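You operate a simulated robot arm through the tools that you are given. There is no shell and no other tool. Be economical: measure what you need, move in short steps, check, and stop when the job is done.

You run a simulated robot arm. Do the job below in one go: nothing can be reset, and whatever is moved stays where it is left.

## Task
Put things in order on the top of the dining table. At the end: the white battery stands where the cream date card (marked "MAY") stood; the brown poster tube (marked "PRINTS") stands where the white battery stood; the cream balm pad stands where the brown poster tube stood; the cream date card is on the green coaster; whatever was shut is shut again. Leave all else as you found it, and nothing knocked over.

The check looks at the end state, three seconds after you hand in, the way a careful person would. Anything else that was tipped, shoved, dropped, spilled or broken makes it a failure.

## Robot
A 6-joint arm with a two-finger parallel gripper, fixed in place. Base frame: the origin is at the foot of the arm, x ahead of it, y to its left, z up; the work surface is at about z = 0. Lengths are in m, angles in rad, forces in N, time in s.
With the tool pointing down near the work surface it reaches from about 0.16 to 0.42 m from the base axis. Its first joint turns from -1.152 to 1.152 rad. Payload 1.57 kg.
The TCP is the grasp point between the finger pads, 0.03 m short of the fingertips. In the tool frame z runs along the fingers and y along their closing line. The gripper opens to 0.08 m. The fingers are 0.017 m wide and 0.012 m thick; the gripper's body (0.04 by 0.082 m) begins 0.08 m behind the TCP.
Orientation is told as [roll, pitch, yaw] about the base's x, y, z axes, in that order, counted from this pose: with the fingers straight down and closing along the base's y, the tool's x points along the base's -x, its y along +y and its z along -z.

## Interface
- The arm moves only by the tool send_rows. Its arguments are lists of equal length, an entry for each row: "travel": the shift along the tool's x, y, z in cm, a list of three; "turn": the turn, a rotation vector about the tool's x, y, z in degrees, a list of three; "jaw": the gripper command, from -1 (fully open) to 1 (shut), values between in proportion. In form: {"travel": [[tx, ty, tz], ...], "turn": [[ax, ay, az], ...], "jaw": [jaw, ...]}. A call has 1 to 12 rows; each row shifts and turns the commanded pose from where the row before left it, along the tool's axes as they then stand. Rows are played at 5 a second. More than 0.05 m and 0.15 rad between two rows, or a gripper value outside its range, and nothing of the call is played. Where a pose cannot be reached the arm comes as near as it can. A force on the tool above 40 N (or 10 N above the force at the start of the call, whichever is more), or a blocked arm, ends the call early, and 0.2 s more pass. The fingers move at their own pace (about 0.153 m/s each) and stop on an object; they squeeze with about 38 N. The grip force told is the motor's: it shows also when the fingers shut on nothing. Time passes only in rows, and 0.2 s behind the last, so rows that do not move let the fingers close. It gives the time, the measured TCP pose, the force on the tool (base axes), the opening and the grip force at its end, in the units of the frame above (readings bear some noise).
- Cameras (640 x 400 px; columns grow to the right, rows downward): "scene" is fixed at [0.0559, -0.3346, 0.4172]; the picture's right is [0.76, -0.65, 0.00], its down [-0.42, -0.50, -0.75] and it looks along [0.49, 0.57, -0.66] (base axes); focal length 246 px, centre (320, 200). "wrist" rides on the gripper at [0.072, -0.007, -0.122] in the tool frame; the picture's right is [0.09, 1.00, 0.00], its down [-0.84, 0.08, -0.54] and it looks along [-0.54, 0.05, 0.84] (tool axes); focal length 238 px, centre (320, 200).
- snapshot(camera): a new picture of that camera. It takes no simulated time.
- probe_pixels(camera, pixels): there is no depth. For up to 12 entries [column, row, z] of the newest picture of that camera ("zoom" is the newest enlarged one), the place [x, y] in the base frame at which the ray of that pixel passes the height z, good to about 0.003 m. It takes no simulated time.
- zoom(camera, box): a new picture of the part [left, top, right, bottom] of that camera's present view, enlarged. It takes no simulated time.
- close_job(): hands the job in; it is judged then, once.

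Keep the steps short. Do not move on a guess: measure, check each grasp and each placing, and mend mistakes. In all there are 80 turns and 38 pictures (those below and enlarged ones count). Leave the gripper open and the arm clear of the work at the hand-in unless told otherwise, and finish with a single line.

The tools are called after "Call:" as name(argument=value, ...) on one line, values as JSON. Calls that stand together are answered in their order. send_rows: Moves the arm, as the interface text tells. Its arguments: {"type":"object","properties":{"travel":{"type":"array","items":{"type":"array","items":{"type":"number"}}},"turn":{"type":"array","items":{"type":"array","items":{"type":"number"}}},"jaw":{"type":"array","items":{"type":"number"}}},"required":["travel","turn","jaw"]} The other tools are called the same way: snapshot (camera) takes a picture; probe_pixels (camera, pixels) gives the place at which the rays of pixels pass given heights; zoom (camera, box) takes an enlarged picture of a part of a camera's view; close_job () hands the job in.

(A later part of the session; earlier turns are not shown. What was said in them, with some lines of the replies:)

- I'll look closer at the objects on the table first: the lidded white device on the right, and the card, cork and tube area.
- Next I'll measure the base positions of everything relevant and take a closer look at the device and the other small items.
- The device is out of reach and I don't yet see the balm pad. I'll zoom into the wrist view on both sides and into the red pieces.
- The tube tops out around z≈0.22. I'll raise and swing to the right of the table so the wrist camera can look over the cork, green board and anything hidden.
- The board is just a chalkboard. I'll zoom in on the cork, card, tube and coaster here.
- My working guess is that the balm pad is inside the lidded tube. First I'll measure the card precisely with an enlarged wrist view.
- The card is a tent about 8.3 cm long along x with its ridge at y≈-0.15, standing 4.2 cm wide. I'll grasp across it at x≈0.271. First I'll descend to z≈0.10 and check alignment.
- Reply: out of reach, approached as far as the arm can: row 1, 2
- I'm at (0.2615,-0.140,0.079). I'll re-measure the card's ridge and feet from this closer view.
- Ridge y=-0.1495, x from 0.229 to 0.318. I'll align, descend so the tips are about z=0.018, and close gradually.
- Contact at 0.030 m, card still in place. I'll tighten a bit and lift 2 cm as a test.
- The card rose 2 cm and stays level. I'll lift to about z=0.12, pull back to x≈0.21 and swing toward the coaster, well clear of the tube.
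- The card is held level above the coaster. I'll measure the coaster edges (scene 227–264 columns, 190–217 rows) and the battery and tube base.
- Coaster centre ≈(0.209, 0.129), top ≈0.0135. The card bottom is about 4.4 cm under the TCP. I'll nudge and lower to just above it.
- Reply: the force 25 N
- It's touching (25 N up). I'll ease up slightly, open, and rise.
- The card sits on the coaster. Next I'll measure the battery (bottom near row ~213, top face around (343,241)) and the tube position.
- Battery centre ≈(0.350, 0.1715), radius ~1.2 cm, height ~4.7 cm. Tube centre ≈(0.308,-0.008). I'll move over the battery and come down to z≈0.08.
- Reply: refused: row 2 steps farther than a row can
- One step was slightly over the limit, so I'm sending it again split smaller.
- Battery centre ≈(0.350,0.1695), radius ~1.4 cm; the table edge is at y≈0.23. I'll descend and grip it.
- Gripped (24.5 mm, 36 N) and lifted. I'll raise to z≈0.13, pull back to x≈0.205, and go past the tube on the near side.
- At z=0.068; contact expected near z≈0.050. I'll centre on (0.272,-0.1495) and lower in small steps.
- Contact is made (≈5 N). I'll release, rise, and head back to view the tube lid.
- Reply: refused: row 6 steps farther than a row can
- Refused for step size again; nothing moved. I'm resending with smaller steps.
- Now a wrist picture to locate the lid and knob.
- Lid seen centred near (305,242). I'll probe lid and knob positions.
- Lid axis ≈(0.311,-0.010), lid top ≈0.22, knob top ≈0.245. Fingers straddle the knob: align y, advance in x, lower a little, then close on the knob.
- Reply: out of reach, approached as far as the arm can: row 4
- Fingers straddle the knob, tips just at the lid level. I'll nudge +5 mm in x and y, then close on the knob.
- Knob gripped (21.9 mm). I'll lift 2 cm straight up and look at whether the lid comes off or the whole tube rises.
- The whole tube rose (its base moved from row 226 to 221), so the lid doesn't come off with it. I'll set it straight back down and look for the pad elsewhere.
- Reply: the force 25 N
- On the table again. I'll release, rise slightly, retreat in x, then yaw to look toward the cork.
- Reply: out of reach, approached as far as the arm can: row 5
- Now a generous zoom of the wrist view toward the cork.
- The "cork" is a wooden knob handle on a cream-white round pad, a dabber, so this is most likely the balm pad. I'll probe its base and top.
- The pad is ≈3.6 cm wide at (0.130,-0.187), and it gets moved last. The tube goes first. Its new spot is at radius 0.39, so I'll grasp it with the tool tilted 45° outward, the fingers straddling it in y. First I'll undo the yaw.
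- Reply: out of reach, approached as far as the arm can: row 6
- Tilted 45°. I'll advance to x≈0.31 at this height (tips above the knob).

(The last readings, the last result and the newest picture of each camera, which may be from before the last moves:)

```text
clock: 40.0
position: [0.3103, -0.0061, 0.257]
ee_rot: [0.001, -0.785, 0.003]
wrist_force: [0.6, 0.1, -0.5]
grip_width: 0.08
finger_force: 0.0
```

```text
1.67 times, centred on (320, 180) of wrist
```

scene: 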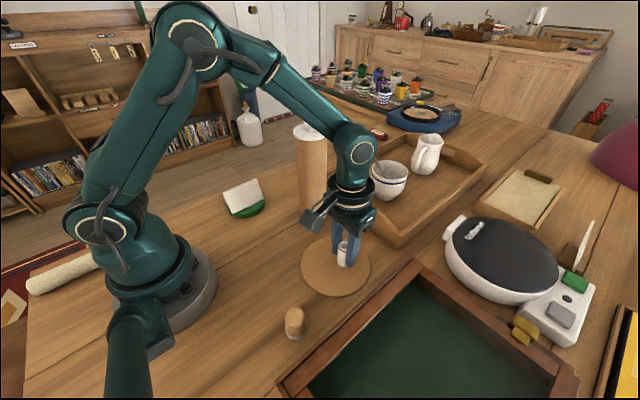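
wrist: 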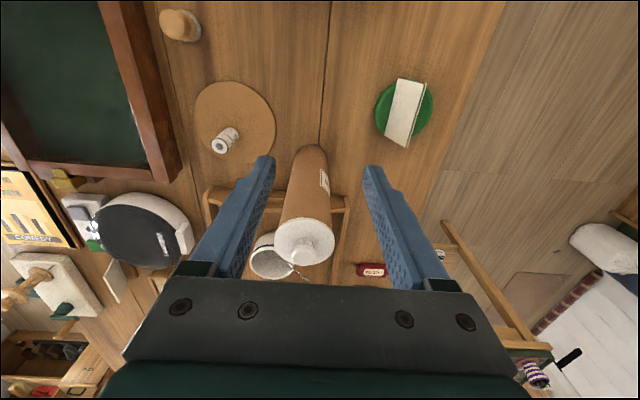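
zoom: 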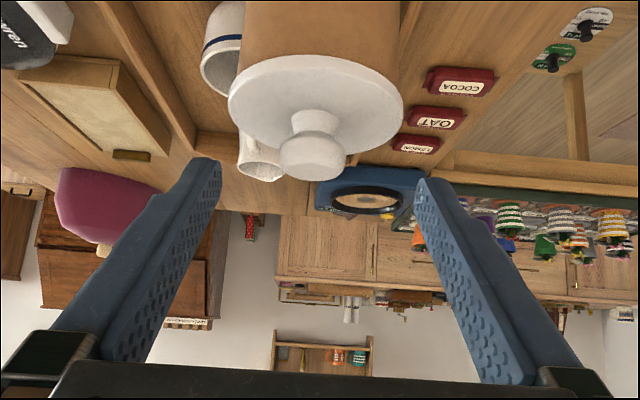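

Call:
probe_pixels(camera="zoom", pixels=[[229, 100, 0.218], [403, 100, 0.218], [314, 155, 0.237], [207, 170, 0.236], [428, 190, 0.236]])

```text
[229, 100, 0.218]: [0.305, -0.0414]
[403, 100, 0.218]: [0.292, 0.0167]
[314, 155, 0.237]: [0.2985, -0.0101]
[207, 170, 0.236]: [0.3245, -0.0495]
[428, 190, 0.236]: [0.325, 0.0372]
```

Lid centre y≈-0.011; finger mid y≈-0.006. I'll shift -0.45 cm and go down to z≈0.145, then close.

Call:
send_rows(travel=[[0, -0.45, 0], [1.98, 0, 1.98], [1.98, 0, 1.98], [1.98, 0, 1.98], [1.98, 0, 1.98], [0, 0, 0]], turn=[[0, 0, 0], [0, 0, 0], [0, 0, 0], [0, 0, 0], [0, 0, 0], [0, 0, 0]], jaw=[-1, -1, -1, -1, -1, -1])

```text
clock: 41.4
position: [0.3092, -0.0145, 0.1926]
ee_rot: [0.001, -0.785, 0.0]
wrist_force: [-0.3, 0.3, -0.4]
grip_width: 0.08
finger_force: 0.0
out of reach, approached as far as the arm can: row 4, 5
```

The arm won't go lower tilted here, but z=0.193 is still on the tube body. I'll close gradually at this height.

Call:
send_rows(travel=[[0, 0.1, 0], [0, 0, 0], [0, 0, 0], [0, 0, 0], [0, 0, 0]], turn=[[0, 0, 0], [0, 0, 0], [0, 0, 0], [0, 0, 0], [0, 0, 0]], jaw=[-0.7, -0.55, -0.45, -0.4, -0.2])

```text
clock: 42.6
position: [0.3088, -0.0122, 0.1929]
ee_rot: [0.002, -0.786, 0.002]
wrist_force: [0.2, 0.1, 0.4]
grip_width: 0.059
finger_force: 38.1
```

Gripped at 59 mm, 38 N. I'll lift 3 cm and verify.

Call:
send_rows(travel=[[-0.7, 0, -0.7], [-0.7, 0, -0.7], [-0.7, 0, -0.7], [0, 0, 0]], turn=[[0, 0, 0], [0, 0, 0], [0, 0, 0], [0, 0, 0]], jaw=[-0.2, -0.2, -0.2, -0.2])

```text
clock: 43.6
position: [0.3078, -0.0133, 0.2212]
ee_rot: [0.002, -0.784, 0.002]
wrist_force: [0.2, 0.3, -0.9]
grip_width: 0.0591
finger_force: 37.8
```

Lifted. I'll carry it +18 cm in y and +4 cm in x.

Call:
send_rows(travel=[[0, 4.5, 0], [0, 4.5, 0], [-1.41, 4.5, 1.41], [-1.41, 4.5, 1.41], [0, 0.05, 0], [0, 0, 0]], turn=[[0, 0, 0], [0, 0, 0], [0, 0, 0], [0, 0, 0], [0, 0, 0], [0, 0, 0]], jaw=[-0.2, -0.2, -0.2, -0.2, -0.2, -0.2])

Call:
snapshot(camera="scene")

```text
clock: 45.0
position: [0.3496, 0.1678, 0.2211]
ee_rot: [-0.002, -0.785, 0.001]
wrist_force: [-0.4, 0.0, -0.9]
grip_width: 0.059
finger_force: 37.7
```

```text
4 pictures are left
```

scene: 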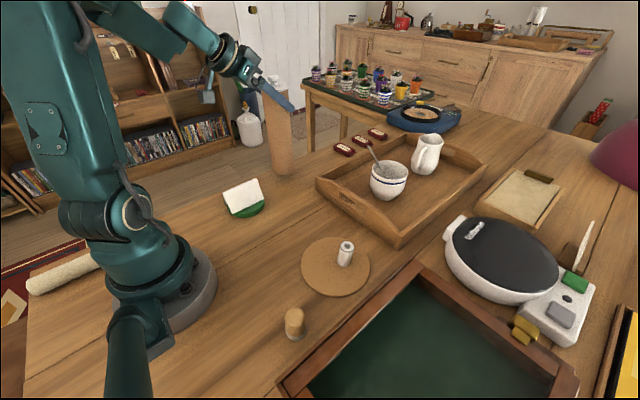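

The tube is upright over the battery's old spot. I'll lower to near contact (expected z≈0.193).

Call:
send_rows(travel=[[0.7, 0.1, 0.7], [0.7, 0, 0.7], [0.42, 0, 0.42], [0, 0, 0]], turn=[[0, 0, 0], [0, 0, 0], [0, 0, 0], [0, 0, 0]], jaw=[-0.2, -0.2, -0.2, -0.2])

Call:
send_rows(travel=[[0.07, 0, 0.07], [0.07, 0, 0.07], [0, 0, 0]], turn=[[0, 0, 0], [0, 0, 0], [0, 0, 0]], jaw=[-0.2, -0.2, -0.2])

```text
clock: 46.0
position: [0.3504, 0.1686, 0.1952]
ee_rot: [0.0, -0.785, 0.002]
wrist_force: [-0.9, 0.4, 0.6]
grip_width: 0.0589
finger_force: 37.7
```

```text
clock: 46.8
position: [0.3488, 0.1704, 0.1954]
ee_rot: [0.0, -0.786, 0.0]
wrist_force: [-0.3, 0.2, 0.2]
grip_width: 0.0589
finger_force: 38.7
```

Call:
send_rows(travel=[[0.07, 0, 0.07], [0.07, 0, 0.07], [0, 0, 0]], turn=[[0, 0, 0], [0, 0, 0], [0, 0, 0]], jaw=[-0.2, -0.2, -0.2])

```text
clock: 47.6
position: [0.3486, 0.1701, 0.1921]
ee_rot: [0.0, -0.787, 0.001]
wrist_force: [1.0, -0.6, -0.8]
grip_width: 0.0588
finger_force: 38.0
```

Call:
send_rows(travel=[[0.07, 0, 0.07], [0.07, 0, 0.07], [0, 0, 0]], turn=[[0, 0, 0], [0, 0, 0], [0, 0, 0]], jaw=[-0.2, -0.2, -0.2])

```text
clock: 48.4
position: [0.3498, 0.1697, 0.1919]
ee_rot: [0.004, -0.79, 0.0]
wrist_force: [-3.9, 0.5, 26.1]
grip_width: 0.0589
finger_force: 37.4
```

Firm contact (26 N). I'll ease off, open slowly, and back out along the tool axis.

Call:
send_rows(travel=[[-0.1, 0, -0.1], [0, 0, 0], [0, 0, 0], [0, 0, 0], [0, 0, -2], [0, 0, -4], [0, 0, -4], [0, 0, 0]], turn=[[0, 0, 0], [0, 0, 0], [0, 0, 0], [0, 0, 0], [0, 0, 0], [0, 0, 0], [0, 0, 0], [0, 0, 0]], jaw=[-0.4, -0.55, -0.8, -1, -1, -1, -1, -1])

```text
clock: 50.2
position: [0.2766, 0.1688, 0.2607]
ee_rot: [0.0, -0.786, 0.0]
wrist_force: [-0.3, -0.5, 0.1]
grip_width: 0.08
finger_force: 0.1
```

Clear. I'll pull back in x and straighten the tool.

Call:
send_rows(travel=[[2.12, 0, -2.12], [2.12, 0, -2.12], [0, 0, 0], [0, 0, 0], [0, 0, 0], [0, 0, 0], [0, 0, 0], [0, 0, 0], [0, 0, 0]], turn=[[0, 0, 0], [0, 0, 0], [0, 7.5, 0], [0, 7.5, 0], [0, 7.5, 0], [0, 7.5, 0], [0, 7.5, 0], [0, 7.5, 0], [0, 0, 0]], jaw=[-1, -1, -1, -1, -1, -1, -1, -1, -1])

```text
clock: 52.2
position: [0.256, 0.1504, 0.2582]
ee_rot: [-0.001, 0.0, 0.001]
wrist_force: [-0.1, 0.1, -0.7]
grip_width: 0.0798
finger_force: 0.1
out of reach, approached as far as the arm can: row 1, 2
```

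Next I'll travel over to the pad's side at this height.

Call:
send_rows(travel=[[3.3, 0, 0], [3.3, 0, 0], [0, -4.7, 0], [0, -4.7, 0], [0, -4.7, 0], [0, -4.7, 0], [0, -4.7, 0], [0, -4.7, 0], [0, -4.7, 0], [0, 0, 0]], turn=[[0, 0, 0], [0, 0, 0], [0, 0, 0], [0, 0, 0], [0, 0, 0], [0, 0, 0], [0, 0, 0], [0, 0, 0], [0, 0, 0], [0, 0, 0]], jaw=[-0.5, -0.5, -0.5, -0.5, -0.5, -0.5, -0.5, -0.5, -0.5, -0.5])

Call:
send_rows(travel=[[0, 0, 0], [0, 0, 0], [0, 0, 0], [0, 0, 0], [0, 0, 0], [0, 0, 0], [0, 0, 0], [0, 0, 0], [0, 0, 0], [0, 0, 0], [0, 0, 0]], turn=[[0, 0, 8.2], [0, 0, 8.2], [0, 0, 8.2], [0, 0, 8.2], [0, 0, 8.2], [0, 0, 8.2], [0, 0, 8.2], [0, 0, 8.2], [0, 0, 8.2], [0, 0, 8.2], [0, 0, 8]], jaw=[-0.5, -0.5, -0.5, -0.5, -0.5, -0.5, -0.5, -0.5, -0.5, -0.5, -0.5])

```text
clock: 54.4
position: [0.1939, -0.1811, 0.2585]
ee_rot: [-0.001, 0.0, 0.003]
wrist_force: [-0.2, -1.1, 0.8]
grip_width: 0.06
finger_force: 0.0
```

```text
clock: 56.8
position: [0.1908, -0.1785, 0.2603]
ee_rot: [-0.001, 0.0, -1.571]
wrist_force: [-0.1, 0.4, 0.1]
grip_width: 0.06
finger_force: 0.1
```

Above and beside the pad, tool closing along x. I'll move over it and descend to z≈0.10, then check with a picture.

Call:
send_rows(travel=[[0, -3, 0], [-0.85, -3.1, 0], [0, 0, 4], [0, 0, 4], [0, 0, 4], [0, 0, 4], [0, 0, 0]], turn=[[0, 0, 0], [0, 0, 0], [0, 0, 0], [0, 0, 0], [0, 0, 0], [0, 0, 0], [0, 0, 0]], jaw=[-0.5, -0.5, -0.5, -0.5, -0.5, -0.5, -0.5])

Call:
zoom(camera="wrist", box=[200, 60, 440, 240])

```text
clock: 58.4
position: [0.1316, -0.187, 0.0989]
ee_rot: [0.001, 0.0, -1.573]
wrist_force: [-0.2, -0.1, 0.5]
grip_width: 0.06
finger_force: 0.0
```

```text
2.22 times, centred on (320, 150) of wrist
```

zoom: 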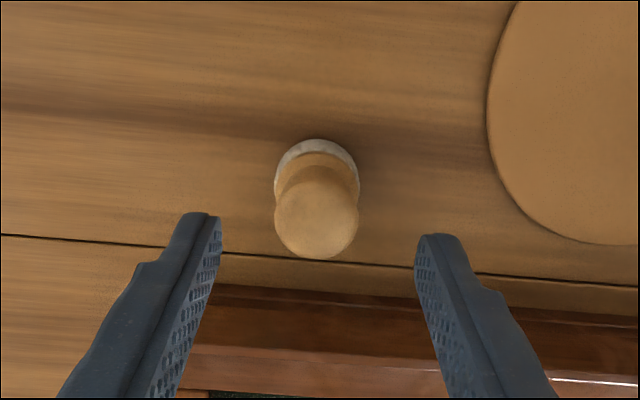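

Call:
probe_pixels(camera="zoom", pixels=[[274, 182, 0.004], [359, 182, 0.004], [316, 139, 0.004], [316, 212, 0.035], [316, 212, 0.045], [275, 215, 0.04], [358, 215, 0.04], [300, 300, 0.03]])

```text
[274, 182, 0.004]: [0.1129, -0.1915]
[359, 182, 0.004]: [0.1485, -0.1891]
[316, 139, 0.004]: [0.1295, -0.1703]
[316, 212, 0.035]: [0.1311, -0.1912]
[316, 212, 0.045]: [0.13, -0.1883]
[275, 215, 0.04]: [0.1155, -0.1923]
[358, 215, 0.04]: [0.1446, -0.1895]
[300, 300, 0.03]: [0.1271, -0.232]
```

Centre ≈(0.130,-0.188), well between the fingers. I'll descend to z≈0.043, close, and lift 2 cm.

Call:
send_rows(travel=[[-0.1, -0.1, 2.8], [0, 0, 2.8], [0, 0, 0], [0, 0, 0], [0, 0, 0], [0, 0, -1], [0, 0, -1], [0, 0, 0]], turn=[[0, 0, 0], [0, 0, 0], [0, 0, 0], [0, 0, 0], [0, 0, 0], [0, 0, 0], [0, 0, 0], [0, 0, 0]], jaw=[-0.5, -0.5, -0.1, 0.3, 0.5, 0.5, 0.5, 0.5])

Call:
zoom(camera="scene", box=[245, 260, 345, 360])

```text
clock: 60.2
position: [0.1298, -0.1912, 0.063]
ee_rot: [-0.001, 0.001, -1.57]
wrist_force: [-0.5, -0.1, -0.4]
grip_width: 0.0328
finger_force: 38.2
```

```text
4.00 times, centred on (295, 310) of scene
```

zoom: 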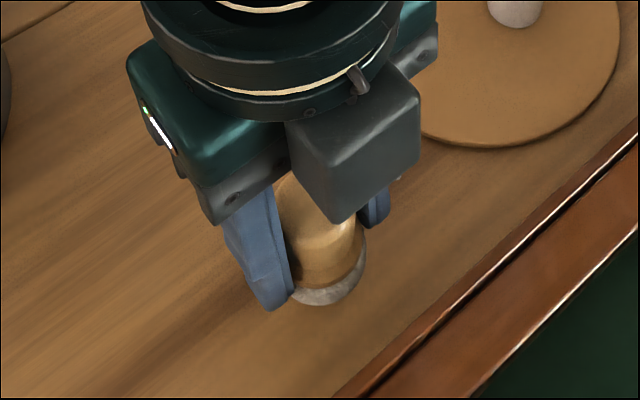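

The pad rose with its cream base attached. I'll raise it and carry it diagonally toward the tube's old spot, high above the battery.

Call:
send_rows(travel=[[0, 0, -4.5], [0, 0, -4.5], [3, 3, 0], [3, 3, 0], [3, 3, 0], [3, 3, 0], [3, 3, 0], [3, 3, 0], [0, 0, 0]], turn=[[0, 0, 0], [0, 0, 0], [0, 0, 0], [0, 0, 0], [0, 0, 0], [0, 0, 0], [0, 0, 0], [0, 0, 0], [0, 0, 0]], jaw=[0.5, 0.5, 0.5, 0.5, 0.5, 0.5, 0.5, 0.5, 0.5])

Call:
send_rows(travel=[[0, 0, 0], [0, 0, 0], [0, 0, 0], [0, 0, 0], [0, 0, 0], [0, 0, 0], [0, 0, 0], [0, 0, 0], [0, 0, 0], [0, 0, 0], [0, 0, 0]], turn=[[0, 0, -8.2], [0, 0, -8.2], [0, 0, -8.2], [0, 0, -8.2], [0, 0, -8.2], [0, 0, -8.2], [0, 0, -8.2], [0, 0, -8.2], [0, 0, -8.2], [0, 0, -8.2], [0, 0, -8]], jaw=[0.5, 0.5, 0.5, 0.5, 0.5, 0.5, 0.5, 0.5, 0.5, 0.5, 0.5])

```text
clock: 62.2
position: [0.3069, -0.0076, 0.1518]
ee_rot: [0.0, -0.001, -1.572]
wrist_force: [0.1, -0.4, -0.8]
grip_width: 0.0328
finger_force: 38.1
```

```text
clock: 64.6
position: [0.3086, -0.0087, 0.1517]
ee_rot: [0.002, 0.0, 0.002]
wrist_force: [0.0, -0.5, 0.5]
grip_width: 0.0328
finger_force: 38.2
```

Centre at (0.309,-0.009). I'll adjust slightly and descend to just above contact (~0.043).

Call:
send_rows(travel=[[-0.25, -0.1, 3.5], [0, 0, 3.5], [0, 0, 3.4], [0, 0, 0.2], [0, 0, 0]], turn=[[0, 0, 0], [0, 0, 0], [0, 0, 0], [0, 0, 0], [0, 0, 0]], jaw=[0.5, 0.5, 0.5, 0.5, 0.5])

Call:
send_rows(travel=[[0, 0, 0.15], [0, 0, 0.1], [0, 0, 0]], turn=[[0, 0, 0], [0, 0, 0], [0, 0, 0]], jaw=[0.5, 0.5, 0.5])

```text
clock: 65.8
position: [0.3115, -0.0103, 0.0453]
ee_rot: [-0.002, -0.001, 0.0]
wrist_force: [0.0, -0.4, -0.6]
grip_width: 0.0325
finger_force: 37.6
```

```text
clock: 66.6
position: [0.3111, -0.0095, 0.0442]
ee_rot: [0.001, 0.002, 0.001]
wrist_force: [1.1, -0.4, -1.1]
grip_width: 0.0328
finger_force: 37.9
```

Call:
send_rows(travel=[[0, 0, 0.1], [0, 0, 0.1], [0, 0, 0]], turn=[[0, 0, 0], [0, 0, 0], [0, 0, 0]], jaw=[0.5, 0.5, 0.5])

```text
clock: 67.4
position: [0.3105, -0.0101, 0.0433]
ee_rot: [-0.001, 0.001, 0.0]
wrist_force: [0.3, 0.9, -0.1]
grip_width: 0.033
finger_force: 38.1
```

Call:
send_rows(travel=[[0, 0, 0.1], [0, 0, 0.1], [0, 0, 0]], turn=[[0, 0, 0], [0, 0, 0], [0, 0, 0]], jaw=[0.5, 0.5, 0.5])

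```text
clock: 68.2
position: [0.3118, -0.0104, 0.0404]
ee_rot: [-0.001, -0.004, 0.002]
wrist_force: [-4.0, -3.1, 30.6]
grip_width: 0.0328
finger_force: 37.9
```

Contact (30 N). I'll ease up, open, rise, and back off.

Call:
send_rows(travel=[[0, 0, -0.15], [0, 0, 0], [0, 0, 0], [0, 0, -2], [0, 0, -4], [0, 0, -4], [3, 0, -3], [3, 0, 0], [3, 0, 0], [0, 0, 0]], turn=[[0, 0, 0], [0, 0, 0], [0, 0, 0], [0, 0, 0], [0, 0, 0], [0, 0, 0], [0, 0, 0], [0, 0, 0], [0, 0, 0], [0, 0, 0]], jaw=[0.3, 0, -0.4, -0.5, -0.5, -0.5, -1, -1, -1, -1])

Call:
snapshot(camera="scene")

```text
clock: 70.4
position: [0.222, -0.0079, 0.171]
ee_rot: [0.0, 0.001, 0.003]
wrist_force: [0.6, 0.3, 0.8]
grip_width: 0.08
finger_force: 0.1
```

```text
1 pictures are left
```

scene: 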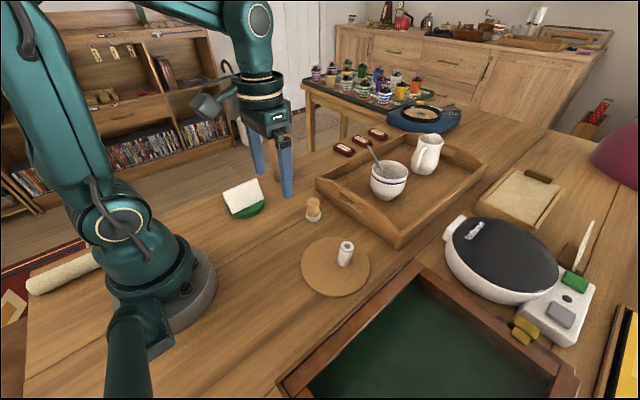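

The pad stands where the tube was. I'll probe the pad and battery, raise the arm up and to the right, and take the last picture to verify the tube.

Call:
probe_pixels(camera="scene", pixels=[[306, 217, 0.004], [320, 217, 0.004], [313, 222, 0], [345, 261, 0.006], [243, 212, 0.014]])

Call:
send_rows(travel=[[0, 0, -4], [2, 0, -4], [2, -3, -1], [0, -3, 0], [0, 0, 0]], turn=[[0, 0, 0], [0, 0, 0], [0, 0, 0], [0, 0, 0], [0, 0, 0]], jaw=[-1, -1, -1, -1, -1])

Call:
snapshot(camera="wrist")

```text
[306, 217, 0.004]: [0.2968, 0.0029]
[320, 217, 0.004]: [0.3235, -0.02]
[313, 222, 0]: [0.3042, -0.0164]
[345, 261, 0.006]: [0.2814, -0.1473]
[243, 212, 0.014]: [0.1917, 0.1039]
```

```text
clock: 71.6
position: [0.1815, -0.0691, 0.2586]
ee_rot: [0.002, 0.0, 0.002]
wrist_force: [-0.1, 0.3, -0.4]
grip_width: 0.08
finger_force: 0.1
```

```text
0 pictures are left
```

wrist: 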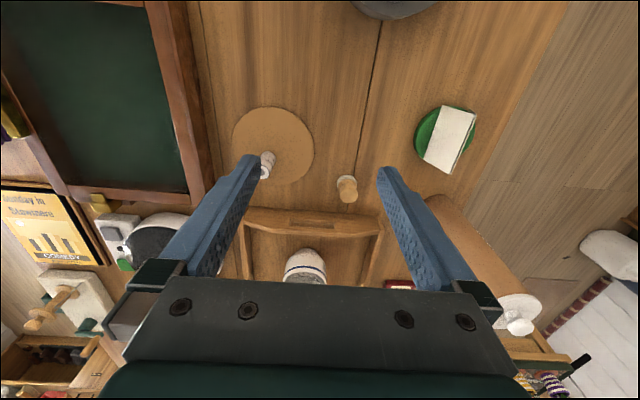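

All four pieces stand in place: card on the coaster, battery on the mat, pad at (0.310,-0.009), tube at the battery's old spot. The arm is clear with the gripper open, so I'm handing in.

Call:
close_job()

```text
The job is handed in.
```

I handed the job in with the four pieces standing at their new places and nothing knocked over; I took the cork-handled dabber with the cream base to be the balm pad (it has no label), and nothing shut was opened.
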